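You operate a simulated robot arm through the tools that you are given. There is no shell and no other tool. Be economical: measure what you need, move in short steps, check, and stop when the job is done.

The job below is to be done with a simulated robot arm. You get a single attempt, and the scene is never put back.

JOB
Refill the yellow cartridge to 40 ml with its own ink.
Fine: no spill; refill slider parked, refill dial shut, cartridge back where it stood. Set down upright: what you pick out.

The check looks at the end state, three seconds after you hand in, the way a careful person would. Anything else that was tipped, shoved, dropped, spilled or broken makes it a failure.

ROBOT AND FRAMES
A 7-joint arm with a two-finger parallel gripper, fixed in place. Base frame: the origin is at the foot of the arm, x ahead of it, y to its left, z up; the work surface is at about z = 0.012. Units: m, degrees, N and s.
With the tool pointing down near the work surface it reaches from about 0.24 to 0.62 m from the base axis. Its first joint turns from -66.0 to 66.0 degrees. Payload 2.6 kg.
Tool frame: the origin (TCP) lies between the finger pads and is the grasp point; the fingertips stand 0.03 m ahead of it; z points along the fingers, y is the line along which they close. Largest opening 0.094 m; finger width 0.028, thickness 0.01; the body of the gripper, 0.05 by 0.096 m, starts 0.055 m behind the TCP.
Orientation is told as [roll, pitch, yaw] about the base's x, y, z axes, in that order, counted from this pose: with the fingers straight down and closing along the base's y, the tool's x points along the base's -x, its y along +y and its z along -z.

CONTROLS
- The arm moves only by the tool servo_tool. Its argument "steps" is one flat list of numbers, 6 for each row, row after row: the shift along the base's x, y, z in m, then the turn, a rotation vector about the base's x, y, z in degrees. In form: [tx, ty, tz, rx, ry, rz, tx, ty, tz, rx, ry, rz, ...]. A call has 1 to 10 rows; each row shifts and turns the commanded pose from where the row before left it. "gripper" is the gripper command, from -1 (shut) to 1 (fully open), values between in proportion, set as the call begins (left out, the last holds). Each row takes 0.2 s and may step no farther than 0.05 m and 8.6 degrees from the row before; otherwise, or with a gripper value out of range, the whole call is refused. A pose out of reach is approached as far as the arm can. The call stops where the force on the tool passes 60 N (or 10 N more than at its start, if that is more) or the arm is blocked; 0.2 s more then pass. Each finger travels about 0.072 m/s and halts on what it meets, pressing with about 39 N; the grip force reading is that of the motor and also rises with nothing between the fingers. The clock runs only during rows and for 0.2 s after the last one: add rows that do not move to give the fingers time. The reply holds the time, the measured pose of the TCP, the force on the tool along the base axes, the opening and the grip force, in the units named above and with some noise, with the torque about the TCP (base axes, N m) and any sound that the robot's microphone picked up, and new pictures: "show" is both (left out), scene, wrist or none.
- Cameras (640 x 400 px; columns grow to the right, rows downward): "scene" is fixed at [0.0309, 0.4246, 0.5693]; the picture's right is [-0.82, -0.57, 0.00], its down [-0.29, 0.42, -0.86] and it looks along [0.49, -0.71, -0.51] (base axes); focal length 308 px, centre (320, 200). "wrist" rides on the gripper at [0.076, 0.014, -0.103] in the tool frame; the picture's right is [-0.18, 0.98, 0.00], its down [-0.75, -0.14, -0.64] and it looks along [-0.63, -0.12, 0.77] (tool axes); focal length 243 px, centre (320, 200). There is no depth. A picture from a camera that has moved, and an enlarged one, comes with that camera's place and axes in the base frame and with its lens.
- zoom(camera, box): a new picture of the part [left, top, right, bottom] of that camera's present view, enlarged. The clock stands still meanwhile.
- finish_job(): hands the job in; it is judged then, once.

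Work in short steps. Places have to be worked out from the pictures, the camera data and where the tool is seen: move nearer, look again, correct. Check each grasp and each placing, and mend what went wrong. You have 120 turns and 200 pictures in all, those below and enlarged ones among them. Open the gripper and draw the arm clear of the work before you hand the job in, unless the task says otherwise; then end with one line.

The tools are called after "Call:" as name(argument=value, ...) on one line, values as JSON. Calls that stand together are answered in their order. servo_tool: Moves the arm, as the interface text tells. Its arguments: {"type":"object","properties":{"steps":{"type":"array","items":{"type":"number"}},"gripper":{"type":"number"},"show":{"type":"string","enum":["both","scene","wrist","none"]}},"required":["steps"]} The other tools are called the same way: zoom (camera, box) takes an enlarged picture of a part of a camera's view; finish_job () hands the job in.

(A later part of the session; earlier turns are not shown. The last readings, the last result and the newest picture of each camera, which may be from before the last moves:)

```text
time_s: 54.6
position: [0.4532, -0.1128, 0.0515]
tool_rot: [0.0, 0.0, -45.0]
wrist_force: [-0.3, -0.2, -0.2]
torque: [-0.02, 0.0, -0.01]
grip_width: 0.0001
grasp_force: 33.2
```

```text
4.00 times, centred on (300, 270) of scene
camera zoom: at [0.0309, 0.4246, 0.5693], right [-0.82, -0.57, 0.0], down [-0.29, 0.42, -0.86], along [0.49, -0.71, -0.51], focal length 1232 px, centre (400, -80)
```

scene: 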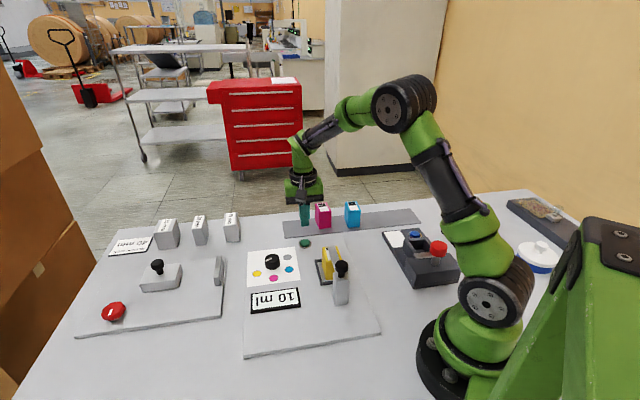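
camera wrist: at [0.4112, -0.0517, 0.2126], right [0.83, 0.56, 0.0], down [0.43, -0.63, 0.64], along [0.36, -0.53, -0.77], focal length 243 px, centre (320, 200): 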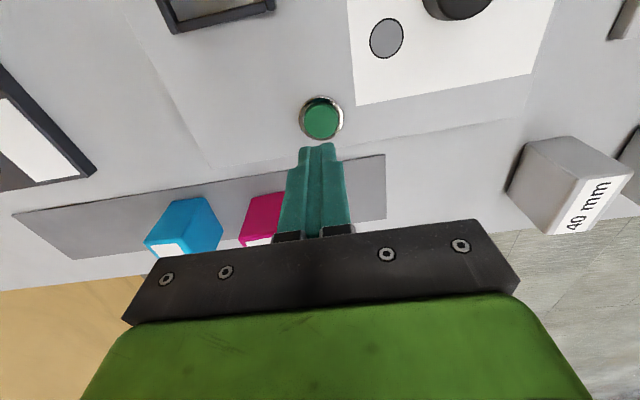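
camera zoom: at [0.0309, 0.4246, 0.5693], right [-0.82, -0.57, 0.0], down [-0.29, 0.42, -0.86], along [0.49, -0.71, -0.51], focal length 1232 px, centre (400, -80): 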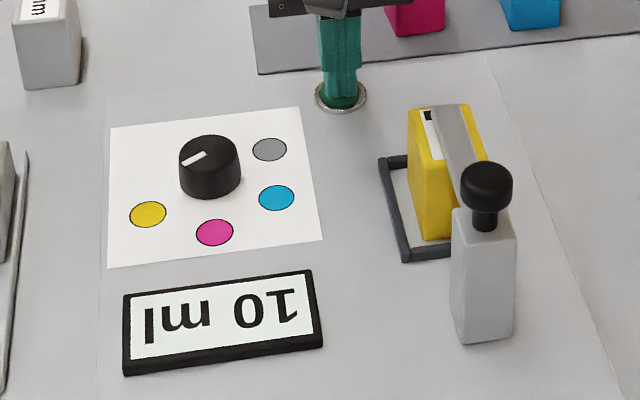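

Call:
zoom(camera="scene", box=[295, 225, 335, 250])

Call:
zoom(camera="wrist", box=[260, 90, 380, 200])

```text
16.00 times, centred on (315, 238) of scene
camera zoom: at [0.0309, 0.4246, 0.5693], right [-0.82, -0.57, 0.0], down [-0.29, 0.42, -0.86], along [0.49, -0.71, -0.51], focal length 4928 px, centre (400, -400)
```

zoom: 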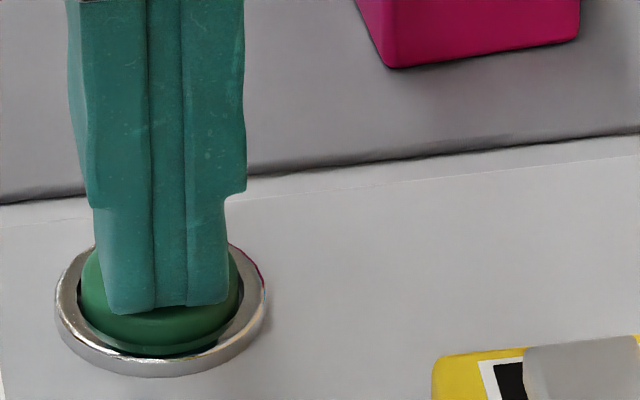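

```text
3.64 times, centred on (320, 145) of wrist
camera zoom: at [0.409, -0.048, 0.1549], right [0.83, 0.56, 0.0], down [0.43, -0.63, 0.64], along [0.36, -0.53, -0.77], focal length 882 px, centre (320, 400)
```

zoom: 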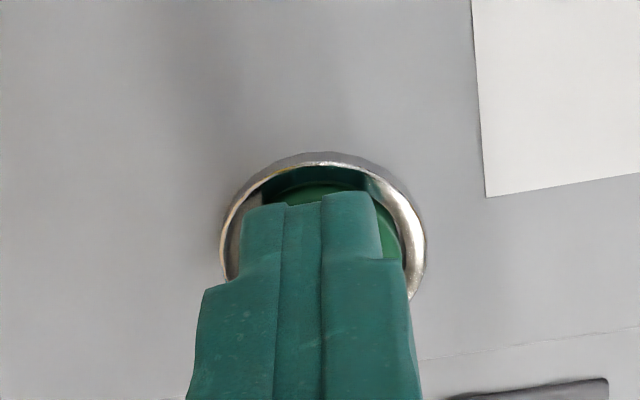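

Nearly in contact. Continue down in small steps.

Call:
servo_tool(steps=[0, 0, -0.002, 0, 0, 0], show="none")

Call:
servo_tool(steps=[0, 0, -0.001, 0, 0, 0], show="none")

Call:
zoom(camera="scene", box=[230, 220, 370, 320])

```text
time_s: 55.0
position: [0.4528, -0.1124, 0.0495]
tool_rot: [0.0, -0.1, -45.1]
wrist_force: [0.2, -0.2, 1.3]
torque: [-0.04, -0.01, 0.0]
grip_width: 0.0
grasp_force: 32.4
```

```text
time_s: 55.4
position: [0.4528, -0.1137, 0.0479]
tool_rot: [0.0, -0.1, -45.0]
wrist_force: [0.3, -0.1, 2.0]
torque: [0.02, 0.05, 0.01]
grip_width: 0.0
grasp_force: 33.0
heard: click
```

```text
4.00 times, centred on (300, 270) of scene
camera zoom: at [0.0309, 0.4246, 0.5693], right [-0.82, -0.57, 0.0], down [-0.29, 0.42, -0.86], along [0.49, -0.71, -0.51], focal length 1232 px, centre (400, -80)
```

zoom: 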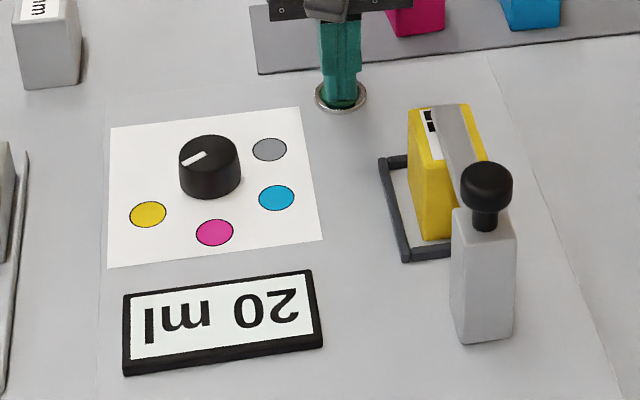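

A click, and the display shows 20 ml: 10 ml per press, and the label has gained a bar. Release fully and check it stays at 20.

Call:
servo_tool(steps=[0, 0, 0.006, 0, 0, 0, 0, 0, 0, 0, 0, 0], show="none")

Call:
zoom(camera="scene", box=[230, 220, 370, 320])

```text
time_s: 56.0
position: [0.4513, -0.1129, 0.0536]
tool_rot: [-0.1, 0.0, -45.1]
wrist_force: [0.4, -0.6, -0.1]
torque: [-0.02, -0.06, -0.01]
grip_width: 0.0
grasp_force: 32.7
```

```text
4.00 times, centred on (300, 270) of scene
camera zoom: at [0.0309, 0.4246, 0.5693], right [-0.82, -0.57, 0.0], down [-0.29, 0.42, -0.86], along [0.49, -0.71, -0.51], focal length 1232 px, centre (400, -80)
```

zoom: 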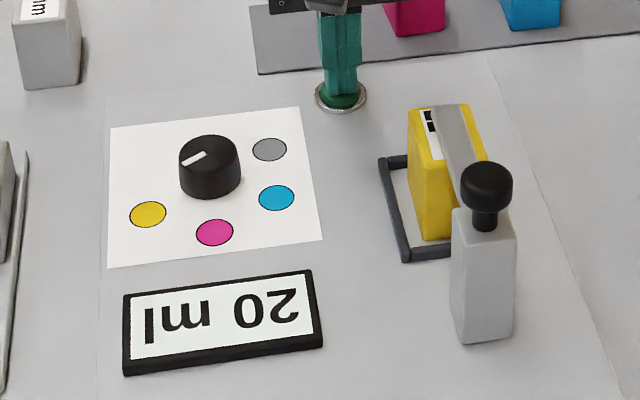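

Stable at 20. Second press, one clean cycle.

Call:
servo_tool(steps=[0, 0, -0.004, 0, 0, 0, 0, 0, -0.002, 0, 0, 0], show="none")

Call:
servo_tool(steps=[0, 0, 0.007, 0, 0, 0, 0, 0, 0, 0, 0, 0], show="none")

Call:
zoom(camera="scene", box=[230, 220, 370, 320])

```text
time_s: 56.6
position: [0.4524, -0.1126, 0.0484]
tool_rot: [0.0, 0.1, -45.0]
wrist_force: [0.1, 1.2, 2.7]
torque: [0.05, 0.02, 0.04]
grip_width: 0.0001
grasp_force: 33.7
heard: click
```

```text
time_s: 57.2
position: [0.451, -0.1121, 0.056]
tool_rot: [0.0, 0.0, -45.1]
wrist_force: [-0.1, 0.1, -0.3]
torque: [0.02, 0.0, 0.02]
grip_width: 0.0002
grasp_force: 32.6
```

```text
4.00 times, centred on (300, 270) of scene
camera zoom: at [0.0309, 0.4246, 0.5693], right [-0.82, -0.57, 0.0], down [-0.29, 0.42, -0.86], along [0.49, -0.71, -0.51], focal length 1232 px, centre (400, -80)
```

zoom: 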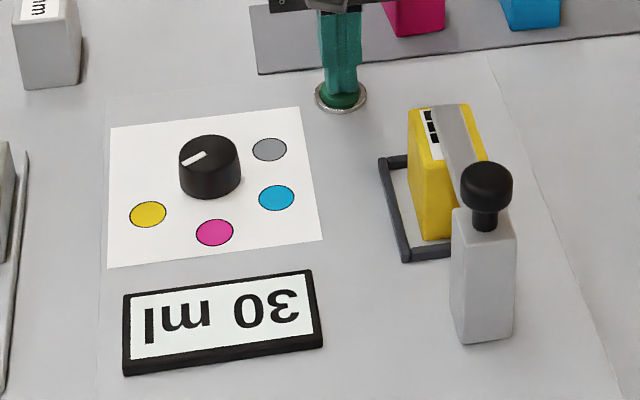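

30 ml. Third and last press, then rise well clear.

Call:
servo_tool(steps=[0, 0, -0.005, 0, 0, 0, 0, 0, -0.002, 0, 0, 0], show="none")

Call:
servo_tool(steps=[0, 0, 0.01, 0, 0, 0, 0, 0, 0.03, 0, 0, 0, 0, 0, 0, 0, 0, 0], show="none")

Call:
zoom(camera="scene", box=[230, 220, 370, 320])

```text
time_s: 57.8
position: [0.4528, -0.1137, 0.0484]
tool_rot: [0.1, 0.0, -45.1]
wrist_force: [0.1, 1.6, 2.1]
torque: [0.05, -0.02, 0.01]
grip_width: 0.0001
grasp_force: 32.8
heard: click
```

```text
time_s: 58.6
position: [0.4529, -0.1116, 0.0875]
tool_rot: [0.0, 0.0, -45.1]
wrist_force: [0.4, -0.2, 0.8]
torque: [-0.02, 0.02, 0.03]
grip_width: 0.0002
grasp_force: 32.8
```

```text
4.00 times, centred on (300, 270) of scene
camera zoom: at [0.0309, 0.4246, 0.5693], right [-0.82, -0.57, 0.0], down [-0.29, 0.42, -0.86], along [0.49, -0.71, -0.51], focal length 1232 px, centre (400, -80)
```

zoom: 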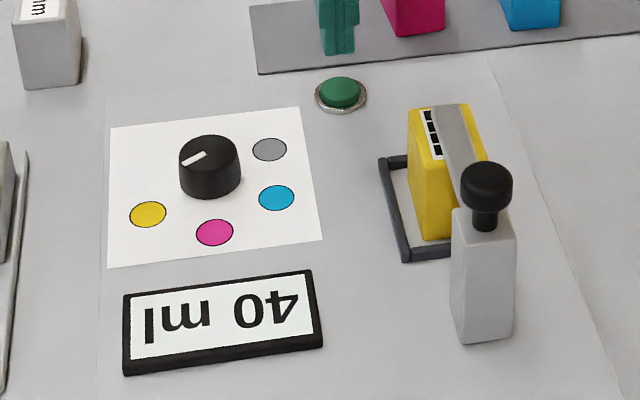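

40 ml. Now shut the dial: go over it at yaw −90°, opening the fingers, to turn counter‑clockwise 180° back.

Call:
servo_tool(steps=[0, 0, 0.03, 0, 0, 0, 0.004, 0.019, 0, 0, 0, -7.5, 0.004, 0.019, 0, 0, 0, -7.5, 0.004, 0.019, 0, 0, 0, -7.5, 0.003, 0.019, 0, 0, 0, -7.5, 0.003, 0.019, 0, 0, 0, -7.5, 0.003, 0.0185, 0, 0, 0, -7.5, 0, 0, 0, 0, 0, 0], gripper=0.2, show="wrist")

Call:
zoom(camera="wrist", box=[220, 60, 420, 220])

```text
time_s: 60.4
position: [0.4735, -0.0004, 0.1202]
tool_rot: [-0.1, -0.1, -90.2]
wrist_force: [-0.1, -0.2, 0.2]
torque: [0.03, -0.01, -0.04]
grip_width: 0.0563
grasp_force: 0.0
camera wrist: at [0.4887, 0.0764, 0.2232], right [0.98, -0.19, 0.0], down [-0.14, -0.75, 0.64], along [-0.12, -0.63, -0.77], focal length 243 px, centre (320, 200)
```

wrist: 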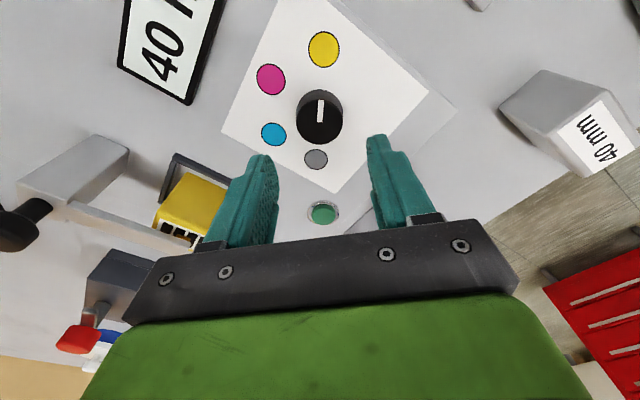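

```text
2.50 times, centred on (320, 140) of wrist
camera zoom: at [0.4887, 0.0764, 0.2232], right [0.98, -0.19, 0.0], down [-0.14, -0.75, 0.64], along [-0.12, -0.63, -0.77], focal length 606 px, centre (320, 350)
```

zoom: 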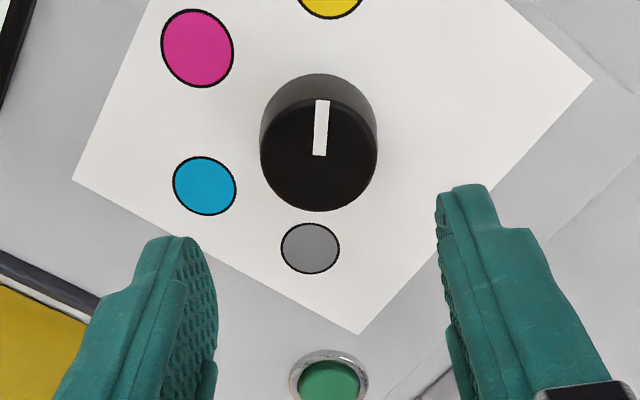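

Centred. Descend, close, and turn in stages.

Call:
servo_tool(steps=[0.0005, 0.0005, -0.025, 0, 0, 0, 0, 0, -0.025, 0, 0, 0, 0, 0, -0.015, 0, 0, 0, 0, 0, -0.0035, 0, 0, 0, 0, 0, 0, 0, 0, 0], show="none")

Call:
servo_tool(steps=[0, 0, 0, 0, 0, 0, 0, 0, 0, 0, 0, 0, 0, 0, 0, 0, 0, 0], gripper=-1, show="none")

Call:
servo_tool(steps=[0, 0, 0, 0, 0, 6, 0, 0, 0, 0, 0, 6, 0, 0, 0, 0, 0, 6, 0, 0, 0, 0, 0, 6, 0, 0, 0, 0, 0, 6, 0, 0, 0, 0, 0, 0], show="none")

Call:
zoom(camera="wrist", box=[220, 60, 420, 220])

```text
time_s: 61.6
position: [0.4752, 0.0004, 0.0483]
tool_rot: [-0.1, 0.0, -90.1]
wrist_force: [-0.4, 0.0, 0.1]
torque: [0.01, 0.0, 0.02]
grip_width: 0.0565
grasp_force: 0.0
```

```text
time_s: 62.4
position: [0.4733, 0.0011, 0.0505]
tool_rot: [-0.1, 0.0, -90.1]
wrist_force: [-2.7, 0.1, 0.1]
torque: [0.05, 0.02, -0.02]
grip_width: 0.0383
grasp_force: 44.9
```

```text
time_s: 63.8
position: [0.4739, 0.0003, 0.0492]
tool_rot: [-0.2, -0.1, -59.9]
wrist_force: [-13.0, -5.6, 11.5]
torque: [-0.72, 0.18, 0.01]
grip_width: 0.0387
grasp_force: 45.1
```

```text
2.50 times, centred on (320, 140) of wrist
camera zoom: at [0.4478, 0.0747, 0.1531], right [0.94, 0.33, 0.0], down [0.25, -0.72, 0.64], along [0.21, -0.61, -0.77], focal length 606 px, centre (320, 350)
```

zoom: 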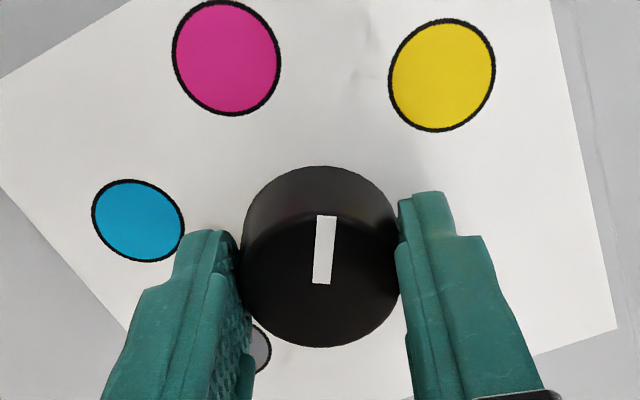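

Turning well. Continue.

Call:
servo_tool(steps=[-0.0008, -0.0004, 0, 0, 0, 7.5, 0, 0, 0, 0, 0, 7.5, 0, 0, 0, 0, 0, 7.5, 0, 0, 0, 0, 0, 7.5, 0, 0, 0, 0, 0, 7.5, 0, 0, 0, 0, 0, 7.5, 0, 0, 0, 0, 0, 7.5, 0, 0, 0, 0, 0, 7.5, 0, 0, 0, 0, 0, 0], show="none")

Call:
servo_tool(steps=[0, 0, 0, 0, 0, 7.5, 0, 0, 0, 0, 0, 7.5, 0, 0, 0, 0, 0, 7.5, 0, 0, 0, 0, 0, 7.5, 0, 0, 0, 0, 0, 7.5, 0, 0, 0, 0, 0, 7.5, 0, 0, 0, 0, 0, 0], show="none")

Call:
zoom(camera="wrist", box=[220, 60, 420, 220])

```text
time_s: 65.8
position: [0.4745, 0.0009, 0.0507]
tool_rot: [-0.1, 0.0, 0.0]
wrist_force: [1.5, -13.6, -15.0]
torque: [-0.41, -0.33, 0.01]
grip_width: 0.0383
grasp_force: 45.2
```

```text
time_s: 67.4
position: [0.4744, -0.0011, 0.0499]
tool_rot: [-0.2, 0.0, 45.0]
wrist_force: [8.5, -13.2, -16.5]
torque: [-0.2, -0.13, -0.01]
grip_width: 0.0386
grasp_force: 44.7
```

```text
2.50 times, centred on (320, 140) of wrist
camera zoom: at [0.4091, -0.0433, 0.1533], right [-0.56, 0.83, 0.0], down [0.63, 0.43, 0.64], along [0.53, 0.36, -0.77], focal length 606 px, centre (320, 350)
```

zoom: 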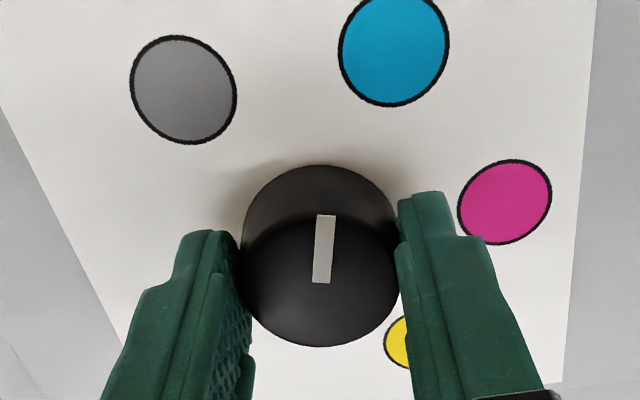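

Call:
servo_tool(steps=[0, 0, 0, 0, 0, 7.5, 0, 0, 0, 0, 0, 7.5, 0, 0, 0, 0, 0, 7.5, 0, 0, 0, 0, 0, 7.5, 0, 0, 0, 0, 0, 7.5, 0, 0, 0, 0, 0, 7.5, 0, 0, 0, 0, 0, 0], show="none")

Call:
zoom(camera="wrist", box=[220, 60, 420, 220])

```text
time_s: 69.0
position: [0.4726, -0.0003, 0.0506]
tool_rot: [-0.1, 0.0, 89.7]
wrist_force: [12.5, -15.0, -8.0]
torque: [-0.53, -0.13, -0.6]
grip_width: 0.0384
grasp_force: 45.1
```

```text
2.50 times, centred on (320, 140) of wrist
camera zoom: at [0.4591, -0.0758, 0.1535], right [-0.98, 0.19, 0.0], down [0.14, 0.75, 0.64], along [0.12, 0.63, -0.77], focal length 606 px, centre (320, 350)
```

zoom: 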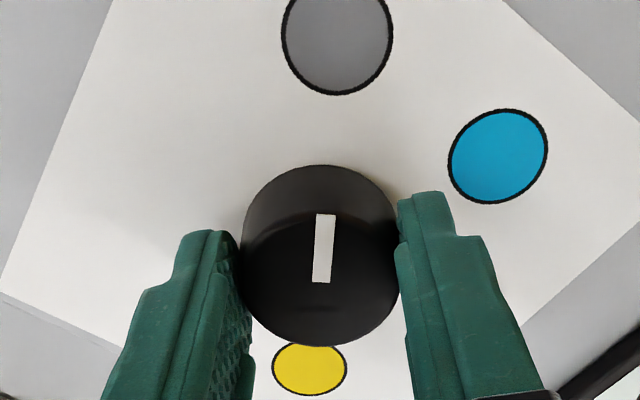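

The pointer is at shut (grey) again, with the stop felt. Release, rise, and rotate back toward the slider (knob now ≈ (0.267,0.003)).

Call:
servo_tool(steps=[0, 0, 0, 0, 0, 0, 0, 0, 0, 0, 0, 0, 0, 0, 0.03, 0, 0, 0, 0, 0, 0.04, 0, 0, 0, 0, 0, 0.04, 0, 0, 0, 0, 0, 0.03, 0, 0, 0], gripper=0.3, show="none")

Call:
zoom(camera="scene", box=[230, 220, 370, 320])

Call:
servo_tool(steps=[-0.012, 0, 0, 0, 0, -8.5, -0.012, 0, 0, 0, 0, -8.5, -0.012, 0, 0, 0, 0, -8.5, -0.012, 0, 0, 0, 0, -8.5, -0.012, 0, 0, 0, 0, -8.5, -0.012, 0, 0, 0, 0, -8.5, -0.012, 0, 0, 0, 0, -8.5, -0.012, 0, 0, 0, 0, -8.5, -0.012, 0, 0, 0, 0, -8.5, -0.012, 0, 0, 0, 0, -8.5], show="none")

Call:
servo_tool(steps=[-0.0144, 0, 0, 0, 0, -8.3, -0.0144, 0, 0, 0, 0, -8.3, -0.0144, 0, 0, 0, 0, -8.3, -0.0144, 0.001, 0, 0, 0, -8.3, -0.0144, 0.001, 0, 0, 0, -8.3, -0.0144, 0.001, 0, 0, 0, -8.3, 0, 0, 0, 0, 0, 0], show="wrist")

```text
time_s: 70.4
position: [0.4719, 0.0011, 0.1896]
tool_rot: [0.0, -0.1, 89.9]
wrist_force: [0.1, 0.5, 0.2]
torque: [-0.04, -0.01, 0.0]
grip_width: 0.0612
grasp_force: 0.0
```

```text
4.00 times, centred on (300, 270) of scene
camera zoom: at [0.0309, 0.4246, 0.5693], right [-0.82, -0.57, 0.0], down [-0.29, 0.42, -0.86], along [0.49, -0.71, -0.51], focal length 1232 px, centre (400, -80)
```

zoom: 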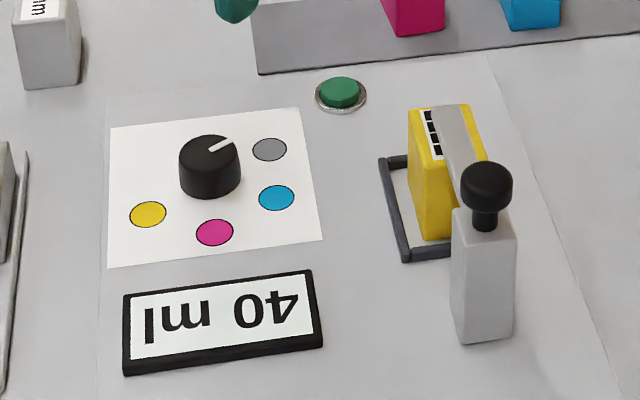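

```text
time_s: 72.6
position: [0.3529, 0.0012, 0.1892]
tool_rot: [0.0, 0.0, 4.7]
wrist_force: [0.3, -0.3, -0.3]
torque: [-0.03, 0.02, 0.0]
grip_width: 0.0611
grasp_force: 0.1
```

```text
time_s: 74.2
position: [0.2664, 0.0034, 0.1904]
tool_rot: [-0.1, 0.1, -45.0]
wrist_force: [0.3, -1.0, -0.3]
torque: [0.01, 0.03, -0.01]
grip_width: 0.0611
grasp_force: 0.0
camera wrist: at [0.2227, 0.0686, 0.2933], right [0.83, 0.56, 0.0], down [0.43, -0.63, 0.64], along [0.36, -0.53, -0.77], focal length 243 px, centre (320, 200)
```

wrist: 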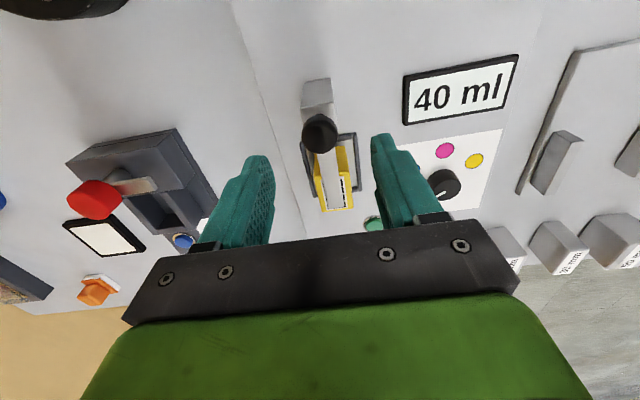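

Dial is shut and the knob lies under the gripper. Descend, close, and pull the slider back along (−0.70,+0.71).

Call:
servo_tool(steps=[0, 0.0005, -0.025, 0, 0, 0, 0, 0, -0.025, 0, 0, 0, 0, 0, -0.02, 0, 0, 0, 0, 0, 0, 0, 0, 0], show="none")

Call:
servo_tool(steps=[0, 0, 0, 0, 0, 0, 0, 0, 0, 0, 0, 0, 0, 0, 0, 0, 0, 0], gripper=-1, show="none")

Call:
servo_tool(steps=[-0.0035, 0.0035, 0, 0, 0, 0, -0.0035, 0.0036, 0, 0, 0, 0, -0.0035, 0.0036, 0, 0, 0, 0, -0.0035, 0.0036, 0, 0, 0, 0, 0, 0, 0, 0, 0, 0], show="none")

Call:
zoom(camera="scene", box=[260, 210, 400, 330])

```text
time_s: 75.2
position: [0.2654, 0.0046, 0.1188]
tool_rot: [0.1, 0.0, -44.9]
wrist_force: [0.3, 0.4, 0.1]
torque: [0.01, -0.01, 0.01]
grip_width: 0.061
grasp_force: 0.0
```

```text
time_s: 76.0
position: [0.265, 0.0041, 0.1187]
tool_rot: [-0.2, 0.0, -45.0]
wrist_force: [-14.5, -15.0, 7.7]
torque: [-0.2, -0.08, -0.03]
grip_width: 0.03
grasp_force: 45.0
```

```text
time_s: 77.2
position: [0.2502, 0.0187, 0.1182]
tool_rot: [-0.4, 0.3, -44.8]
wrist_force: [-13.9, -16.7, -24.5]
torque: [0.08, -0.73, -0.64]
grip_width: 0.0298
grasp_force: 45.6
```

```text
3.33 times, centred on (330, 270) of scene
camera zoom: at [0.0309, 0.4246, 0.5693], right [-0.82, -0.57, 0.0], down [-0.29, 0.42, -0.86], along [0.49, -0.71, -0.51], focal length 1027 px, centre (287, -33)
```

zoom: 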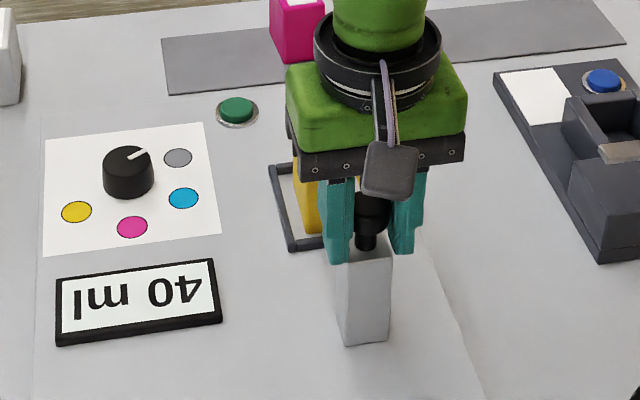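

Slider follows. Relieve the small side load and pull on to the parked end.

Call:
servo_tool(steps=[-0.0042, 0.0027, 0, 0, 0, 0, -0.0035, 0.0036, 0, 0, 0, 0, -0.0035, 0.0036, 0, 0, 0, 0, -0.0035, 0.0036, 0, 0, 0, 0, 0, 0, 0, 0, 0, 0], show="none")

Call:
servo_tool(steps=[-0.0035, 0.0036, 0, 0, 0, 0, -0.0035, 0.0036, 0, 0, 0, 0, -0.0025, 0.0025, 0, 0, 0, 0, 0, 0, 0, 0, 0, 0], show="none")

Call:
zoom(camera="scene", box=[280, 210, 420, 330])

```text
time_s: 78.4
position: [0.2361, 0.0327, 0.1186]
tool_rot: [-0.1, 0.1, -44.9]
wrist_force: [-2.4, -3.6, -36.7]
torque: [0.84, -0.07, -0.63]
grip_width: 0.03
grasp_force: 45.0
```

```text
time_s: 79.5
position: [0.2269, 0.041, 0.1203]
tool_rot: [-0.2, 0.0, -45.2]
wrist_force: [-4.3, -1.9, 3.6]
torque: [0.44, -0.23, 0.09]
grip_width: 0.0295
grasp_force: 45.1
stopped in row 4: the force on the tool passed its limit at 61 N (the readings are from after the stop); the commanded pose is now the measured one
```

```text
3.33 times, centred on (350, 270) of scene
camera zoom: at [0.0309, 0.4246, 0.5693], right [-0.82, -0.57, 0.0], down [-0.29, 0.42, -0.86], along [0.49, -0.71, -0.51], focal length 1027 px, centre (220, -33)
```

zoom: 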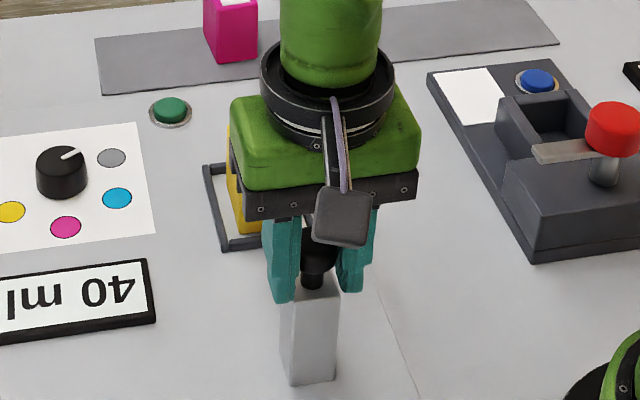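

About 8 mm short of the original parked place; the limit was probably a vertical load. Continue in small steps.

Call:
servo_tool(steps=[-0.002, 0.002, 0, 0, 0, 0, -0.002, 0.002, 0, 0, 0, 0, 0, 0, 0, 0, 0, 0], show="none")

Call:
servo_tool(steps=[-0.002, 0.002, 0, 0, 0, 0, 0, 0, 0, 0, 0, 0], show="none")

Call:
zoom(camera="scene", box=[280, 210, 420, 330])

```text
time_s: 80.3
position: [0.2239, 0.0442, 0.1188]
tool_rot: [-0.2, -0.1, -45.1]
wrist_force: [-6.8, -9.0, 22.6]
torque: [0.5, 0.62, 0.29]
grip_width: 0.0296
grasp_force: 44.7
```

```text
time_s: 80.9
position: [0.2212, 0.0443, 0.1197]
tool_rot: [-0.2, -0.1, -45.0]
wrist_force: [4.8, -15.6, 6.4]
torque: [0.73, 0.56, 0.01]
grip_width: 0.03
grasp_force: 45.5
```

```text
3.33 times, centred on (350, 270) of scene
camera zoom: at [0.0309, 0.4246, 0.5693], right [-0.82, -0.57, 0.0], down [-0.29, 0.42, -0.86], along [0.49, -0.71, -0.51], focal length 1027 px, centre (220, -33)
```

zoom: 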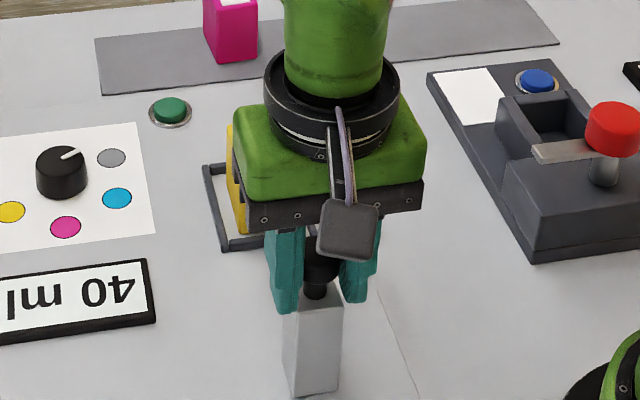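

The post is back at its original image position and the end stop is felt. A last small nudge to confirm, then release and rise.

Call:
servo_tool(steps=[-0.0015, 0.0015, 0, 0, 0, 0, 0, 0, 0, 0, 0, 0], show="none")

Call:
servo_tool(steps=[0.001, -0.001, 0, 0, 0, 0, 0, 0, 0, 0, 0, 0], show="none")

Call:
servo_tool(steps=[0, 0, 0, 0, 0, 0, 0, 0, 0, 0, 0, 0, 0, 0, 0.03, 0, 0, 0, 0, 0, 0.04, 0, 0, 0, 0, 0, 0, 0, 0, 0], gripper=0.3, show="none")

Call:
zoom(camera="scene", box=[280, 210, 420, 330])

```text
time_s: 81.5
position: [0.2226, 0.0453, 0.1197]
tool_rot: [-0.1, -0.5, -45.1]
wrist_force: [26.7, -33.6, -19.8]
torque: [0.51, -0.71, -0.43]
grip_width: 0.0298
grasp_force: 45.2
```

```text
time_s: 82.1
position: [0.223, 0.0475, 0.1199]
tool_rot: [-0.2, -0.2, -44.8]
wrist_force: [14.6, -27.3, -11.4]
torque: [-0.58, -1.37, -0.64]
grip_width: 0.0298
grasp_force: 45.4
```

```text
time_s: 83.3
position: [0.2231, 0.0464, 0.1889]
tool_rot: [-0.3, 0.1, -45.1]
wrist_force: [0.0, 0.7, -0.3]
torque: [-0.01, -0.02, -0.02]
grip_width: 0.0609
grasp_force: 0.1
```

```text
3.33 times, centred on (350, 270) of scene
camera zoom: at [0.0309, 0.4246, 0.5693], right [-0.82, -0.57, 0.0], down [-0.29, 0.42, -0.86], along [0.49, -0.71, -0.51], focal length 1027 px, centre (220, -33)
```

zoom: 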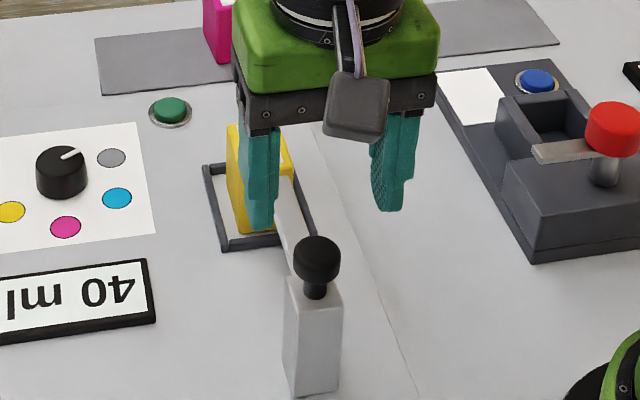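

Slider is parked exactly as at the start. Now over the cartridge to fetch it.

Call:
servo_tool(steps=[0.028, -0.028, 0, 0, 0, 0, 0.028, -0.028, 0, 0, 0, 0, 0.028, -0.028, 0, 0, 0, 0, 0.0273, -0.0275, 0, 0, 0, -0.5, 0, 0, -0.03, 0, 0, 0, 0, 0, -0.03, 0, 0, 0, 0, 0, 0, 0, 0, 0], gripper=0.3)

Call:
zoom(camera="scene", box=[280, 210, 390, 290])

Call:
zoom(camera="wrist", box=[220, 40, 420, 220])

```text
time_s: 84.9
position: [0.3355, -0.0647, 0.1292]
tool_rot: [-0.3, 0.0, -45.6]
wrist_force: [-0.7, 0.2, -0.6]
torque: [-0.02, -0.02, 0.01]
grip_width: 0.0612
grasp_force: 0.1
camera wrist: at [0.292, 0.001, 0.232], right [0.83, 0.56, 0.0], down [0.43, -0.64, 0.64], along [0.36, -0.54, -0.77], focal length 243 px, centre (320, 200)
```

scene: 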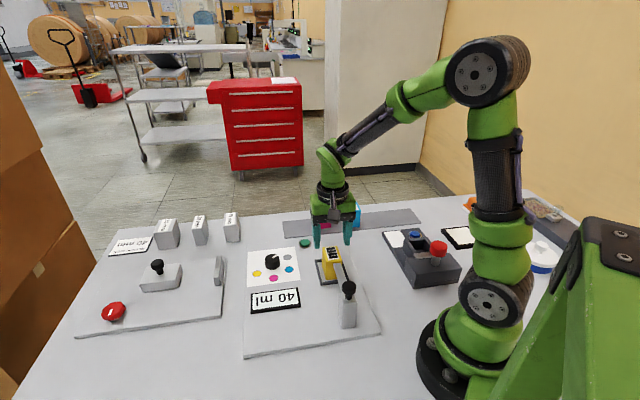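
wrist: 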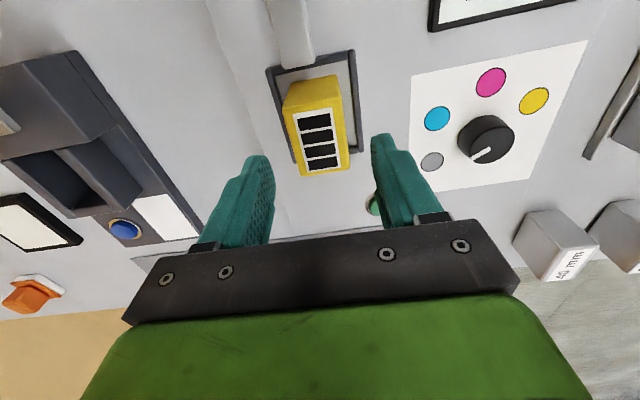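

```text
5.00 times, centred on (335, 250) of scene
camera zoom: at [0.0309, 0.4246, 0.5693], right [-0.82, -0.57, 0.0], down [-0.29, 0.42, -0.86], along [0.49, -0.71, -0.51], focal length 1540 px, centre (245, -50)
```

zoom: 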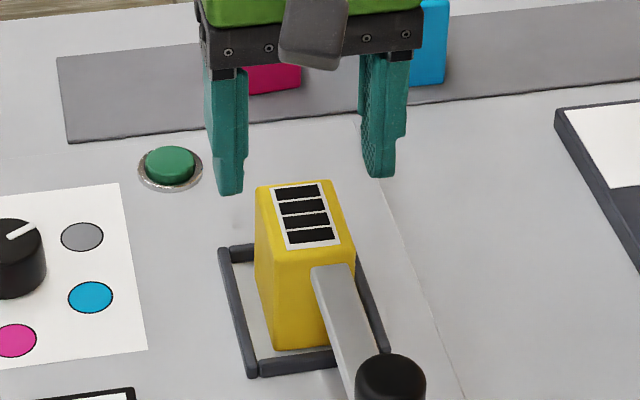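

```text
2.22 times, centred on (320, 130) of wrist
camera zoom: at [0.292, 0.001, 0.232], right [0.83, 0.56, 0.0], down [0.43, -0.64, 0.64], along [0.36, -0.54, -0.77], focal length 539 px, centre (320, 356)
```

zoom: 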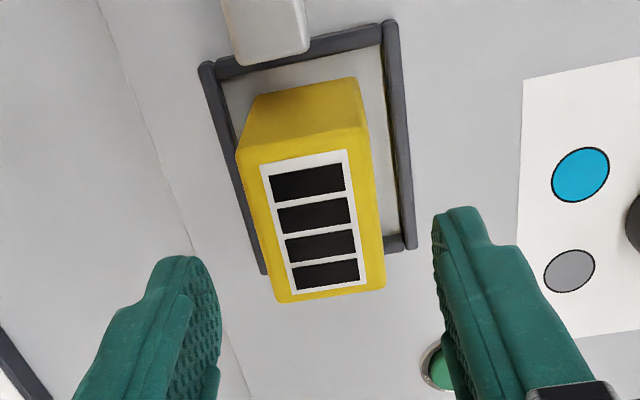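

Cartridge shows four bars and sits centred under the tool. Descend to the grasp height, close, and lift slightly.

Call:
servo_tool(steps=[0, 0, -0.025, 0, 0, 0, 0, 0, -0.025, 0, 0, 0, 0, 0, -0.0195, 0, 0, 0, 0, 0, 0, 0, 0, 0], show="none")

Call:
servo_tool(steps=[0, 0, 0, 0, 0, 0, 0, 0, 0, 0, 0, 0, 0, 0, 0, 0, 0, 0, 0, 0, 0.003, 0, 0, 0, 0, 0, 0.004, 0, 0, 0, 0, 0, 0.005, 0, 0, 0], gripper=-1, show="none")

Call:
zoom(camera="scene", box=[280, 210, 390, 290])

```text
time_s: 85.9
position: [0.3327, -0.0653, 0.0599]
tool_rot: [-0.2, 0.1, -45.6]
wrist_force: [-0.1, 0.3, 0.4]
torque: [-0.01, -0.02, 0.0]
grip_width: 0.0611
grasp_force: 0.0
```

```text
time_s: 87.3
position: [0.332, -0.0643, 0.0716]
tool_rot: [-0.1, 0.0, -45.7]
wrist_force: [0.4, 0.6, -2.6]
torque: [0.02, 0.02, 0.0]
grip_width: 0.0437
grasp_force: 39.0
```

```text
5.00 times, centred on (335, 250) of scene
camera zoom: at [0.0309, 0.4246, 0.5693], right [-0.82, -0.57, 0.0], down [-0.29, 0.42, -0.86], along [0.49, -0.71, -0.51], focal length 1540 px, centre (245, -50)
```

zoom: 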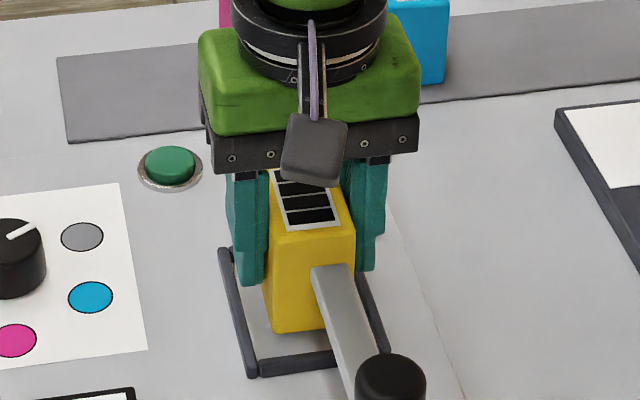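

Held securely. Lift and carry back toward the rack.

Call:
servo_tool(steps=[0, 0, 0.01, 0, 0, 0, 0, 0, 0.018, 0, 0, 0, 0, 0, 0.018, 0, 0, 0, 0, 0, 0.01, 0, 0, 0, 0.012, -0.008, 0, 0, 0, 0, 0.02, -0.013, 0, 0, 0, 0, 0.02, -0.013, 0, 0, 0, 0, 0.02, -0.013, 0, 0, 0, 0, 0.02, -0.013, 0, 0, 0, 0, 0, 0, 0, 0, 0, 0], show="scene")

Call:
servo_tool(steps=[0.02, -0.013, 0, 0, 0, 0, 0.02, -0.013, 0, 0, 0, 0, 0.02, -0.013, 0, 0, 0, 0, 0.02, -0.013, 0, 0, 0, 0, 0.0145, -0.0095, 0, 0, 0, -0.5, 0, 0, 0, 0, 0, 0])

Call:
zoom(camera="scene", box=[260, 170, 380, 245])

Call:
zoom(camera="wrist", box=[220, 40, 420, 220])

```text
time_s: 89.5
position: [0.4262, -0.1268, 0.1282]
tool_rot: [-0.3, -0.1, -45.5]
wrist_force: [0.4, 0.2, -0.8]
torque: [0.02, 0.0, 0.02]
grip_width: 0.0438
grasp_force: 39.0
```

scene: 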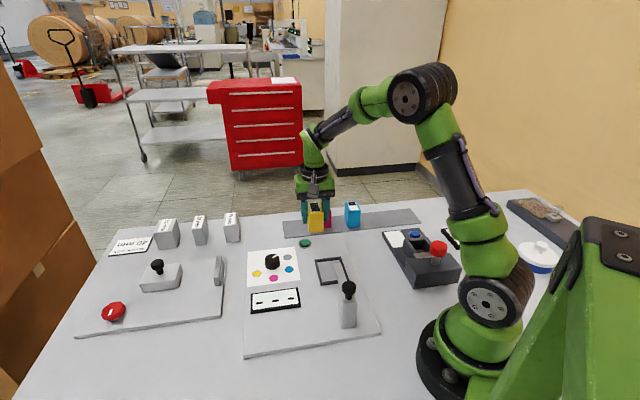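

```text
time_s: 90.9
position: [0.5182, -0.1876, 0.1278]
tool_rot: [-0.2, 0.0, -46.1]
wrist_force: [0.0, -0.5, -1.1]
torque: [0.0, -0.01, 0.01]
grip_width: 0.044
grasp_force: 38.7
camera wrist: at [0.4765, -0.1206, 0.2312], right [0.84, 0.55, 0.0], down [0.42, -0.64, 0.64], along [0.35, -0.54, -0.77], focal length 243 px, centre (320, 200)
```

scene: 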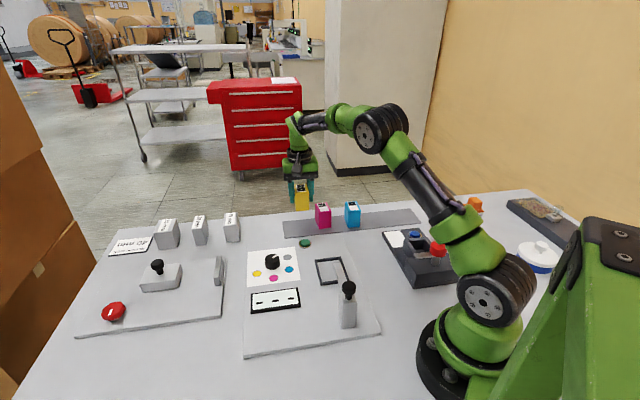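
wrist: 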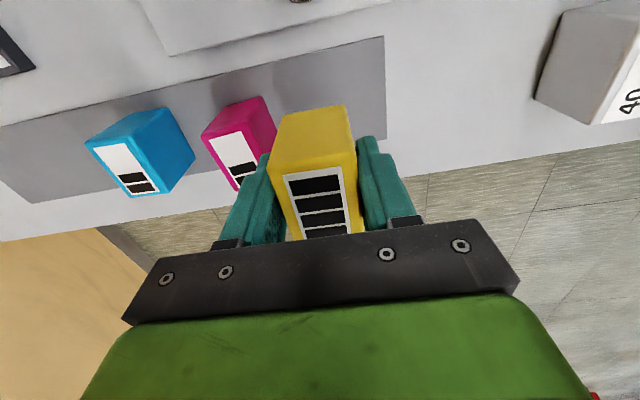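

```text
5.33 times, centred on (320, 208) of scene
camera zoom: at [0.0309, 0.4246, 0.5693], right [-0.82, -0.57, 0.0], down [-0.29, 0.42, -0.86], along [0.49, -0.71, -0.51], focal length 1643 px, centre (320, 160)
```

zoom: 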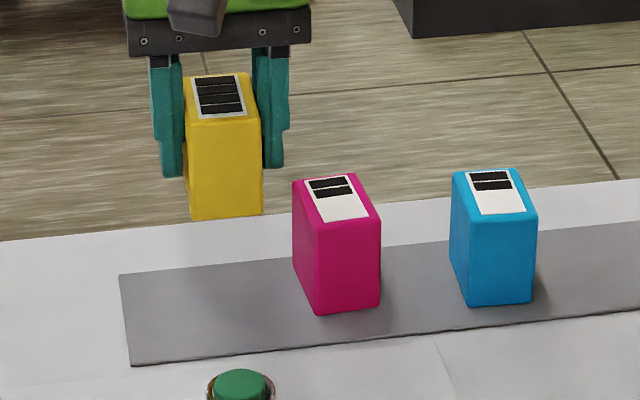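

```text
2.22 times, centred on (320, 130) of wrist
camera zoom: at [0.4765, -0.1206, 0.2312], right [0.84, 0.55, 0.0], down [0.42, -0.64, 0.64], along [0.35, -0.54, -0.77], focal length 539 px, centre (320, 356)
```

zoom: 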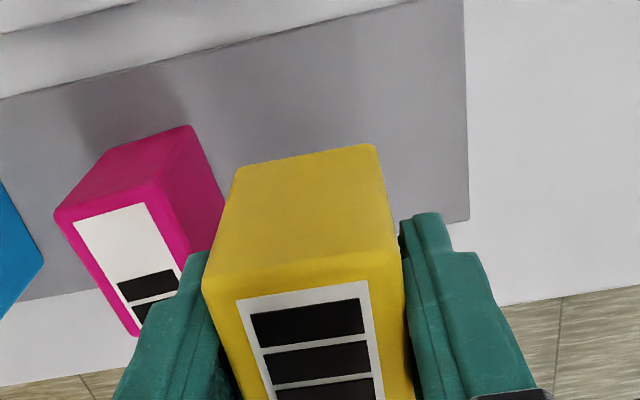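

Lower to about 1 cm above the rack and compare with the original image position.

Call:
servo_tool(steps=[0.001, 0.0005, -0.02, 0, 0, 0, 0, 0, -0.025, 0, 0, 0, 0, 0, -0.02, 0, 0, 0, 0, 0, 0, 0, 0, 0], show="none")

Call:
zoom(camera="scene", box=[260, 170, 380, 245])

```text
time_s: 91.9
position: [0.5187, -0.1867, 0.0616]
tool_rot: [-0.2, 0.0, -46.1]
wrist_force: [0.1, 0.7, -1.8]
torque: [0.02, 0.02, 0.01]
grip_width: 0.0437
grasp_force: 39.5
```

```text
5.33 times, centred on (320, 208) of scene
camera zoom: at [0.0309, 0.4246, 0.5693], right [-0.82, -0.57, 0.0], down [-0.29, 0.42, -0.86], along [0.49, -0.71, -0.51], focal length 1643 px, centre (320, 160)
```

zoom: 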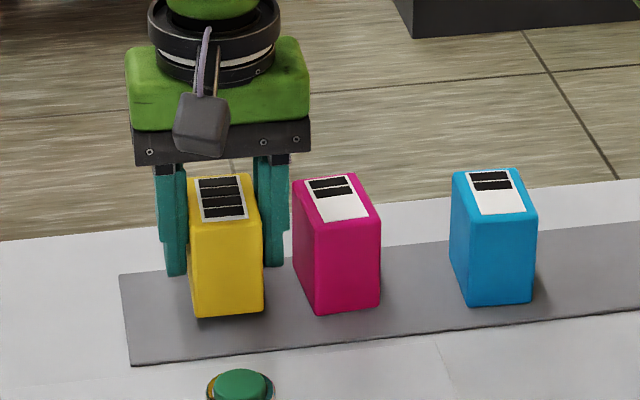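

Matches to about 1–2 mm. Set it down with small steps.

Call:
servo_tool(steps=[0.0002, 0.001, -0.003, 0, 0, 0, 0, 0, -0.0025, 0, 0, 0, 0, 0, -0.0015, 0, 0, 0, 0, 0, 0, 0, 0, 0], show="none")

Call:
zoom(camera="scene", box=[260, 170, 380, 245])

```text
time_s: 92.9
position: [0.5206, -0.1847, 0.0558]
tool_rot: [-0.1, 0.0, -46.0]
wrist_force: [0.4, -0.3, -0.6]
torque: [0.03, -0.02, 0.0]
grip_width: 0.0438
grasp_force: 39.2
```

```text
5.33 times, centred on (320, 208) of scene
camera zoom: at [0.0309, 0.4246, 0.5693], right [-0.82, -0.57, 0.0], down [-0.29, 0.42, -0.86], along [0.49, -0.71, -0.51], focal length 1643 px, centre (320, 160)
```

zoom: 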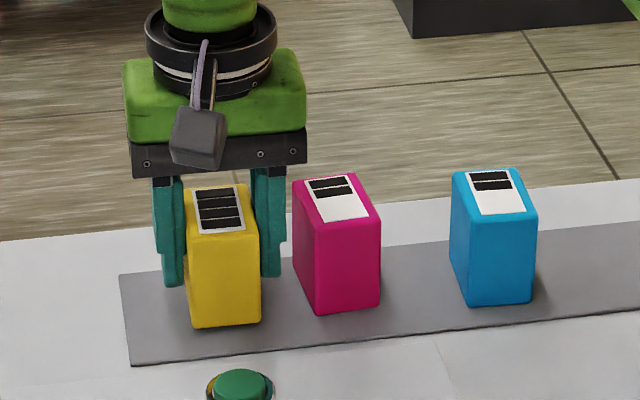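

Call:
servo_tool(steps=[-0.0006, -0.0006, -0.0015, 0, 0, 0, 0, 0, 0, 0, 0, 0], show="none")

Call:
servo_tool(steps=[0, 0, -0.001, 0, 0, 0, 0, 0, 0, 0, 0, 0], show="none")

Call:
zoom(camera="scene", box=[260, 170, 380, 245])

```text
time_s: 93.5
position: [0.5192, -0.185, 0.0545]
tool_rot: [-0.2, 0.0, -46.1]
wrist_force: [-0.1, 0.2, -2.3]
torque: [-0.05, 0.02, 0.0]
grip_width: 0.0439
grasp_force: 39.5
```

```text
time_s: 94.1
position: [0.5187, -0.1839, 0.0528]
tool_rot: [-0.2, 0.0, -46.1]
wrist_force: [0.1, -0.5, -1.0]
torque: [0.01, 0.02, 0.01]
grip_width: 0.0441
grasp_force: 39.1
```

```text
5.33 times, centred on (320, 208) of scene
camera zoom: at [0.0309, 0.4246, 0.5693], right [-0.82, -0.57, 0.0], down [-0.29, 0.42, -0.86], along [0.49, -0.71, -0.51], focal length 1643 px, centre (320, 160)
```

zoom: 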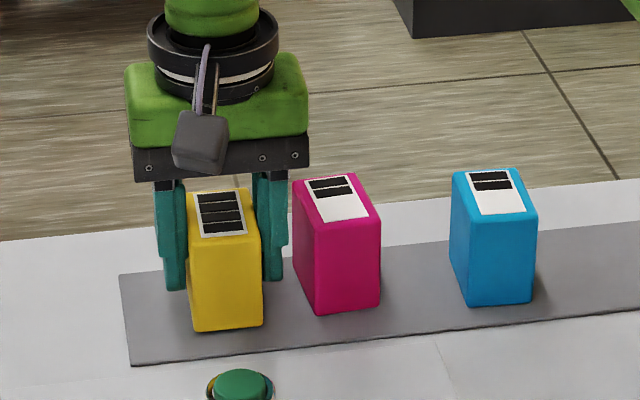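

Call:
servo_tool(steps=[0, 0, -0.001, 0, 0, 0, 0, 0, 0, 0, 0, 0], show="none")

Call:
servo_tool(steps=[0, 0, -0.0008, 0, 0, 0, 0, 0, 0, 0, 0, 0], show="none")

```text
time_s: 94.7
position: [0.5189, -0.1852, 0.0525]
tool_rot: [-0.2, 0.0, -46.1]
wrist_force: [0.7, -0.3, -0.7]
torque: [0.01, 0.0, 0.02]
grip_width: 0.0436
grasp_force: 39.2
```

```text
time_s: 95.3
position: [0.5199, -0.1847, 0.0525]
tool_rot: [-0.2, 0.0, -46.1]
wrist_force: [-0.4, -0.4, -0.9]
torque: [0.04, 0.01, 0.01]
grip_width: 0.0439
grasp_force: 39.1
```

Call:
servo_tool(steps=[0, 0, -0.001, 0, 0, 0, 0, 0, 0, 0, 0, 0], show="none")

Call:
servo_tool(steps=[0, 0, -0.001, 0, 0, 0, 0, 0, 0, 0, 0, 0], show="none")

Call:
zoom(camera="scene", box=[285, 205, 335, 240])

```text
time_s: 95.9
position: [0.5195, -0.1855, 0.0522]
tool_rot: [-0.2, -0.2, -46.1]
wrist_force: [-0.3, -0.5, 2.5]
torque: [0.1, -0.03, 0.02]
grip_width: 0.0436
grasp_force: 39.0
```

```text
time_s: 96.5
position: [0.52, -0.1856, 0.0505]
tool_rot: [-0.1, -0.2, -46.0]
wrist_force: [-11.2, 4.6, 18.0]
torque: [0.16, 0.16, 0.07]
grip_width: 0.0437
grasp_force: 39.4
```

```text
11.43 times, centred on (310, 222) of scene
camera zoom: at [0.0308, 0.4246, 0.5693], right [-0.82, -0.57, 0.0], down [-0.29, 0.42, -0.86], along [0.49, -0.71, -0.51], focal length 3520 px, centre (434, -57)
```

zoom: 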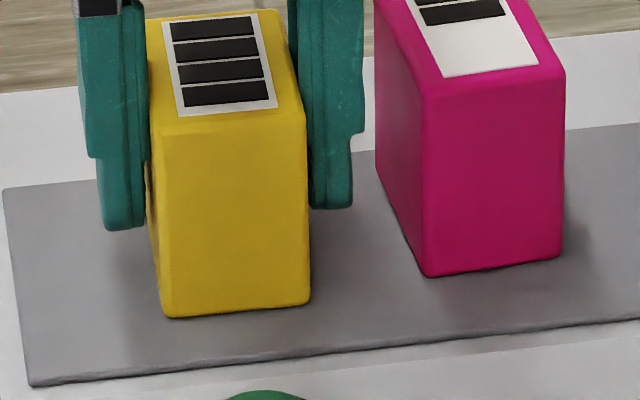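

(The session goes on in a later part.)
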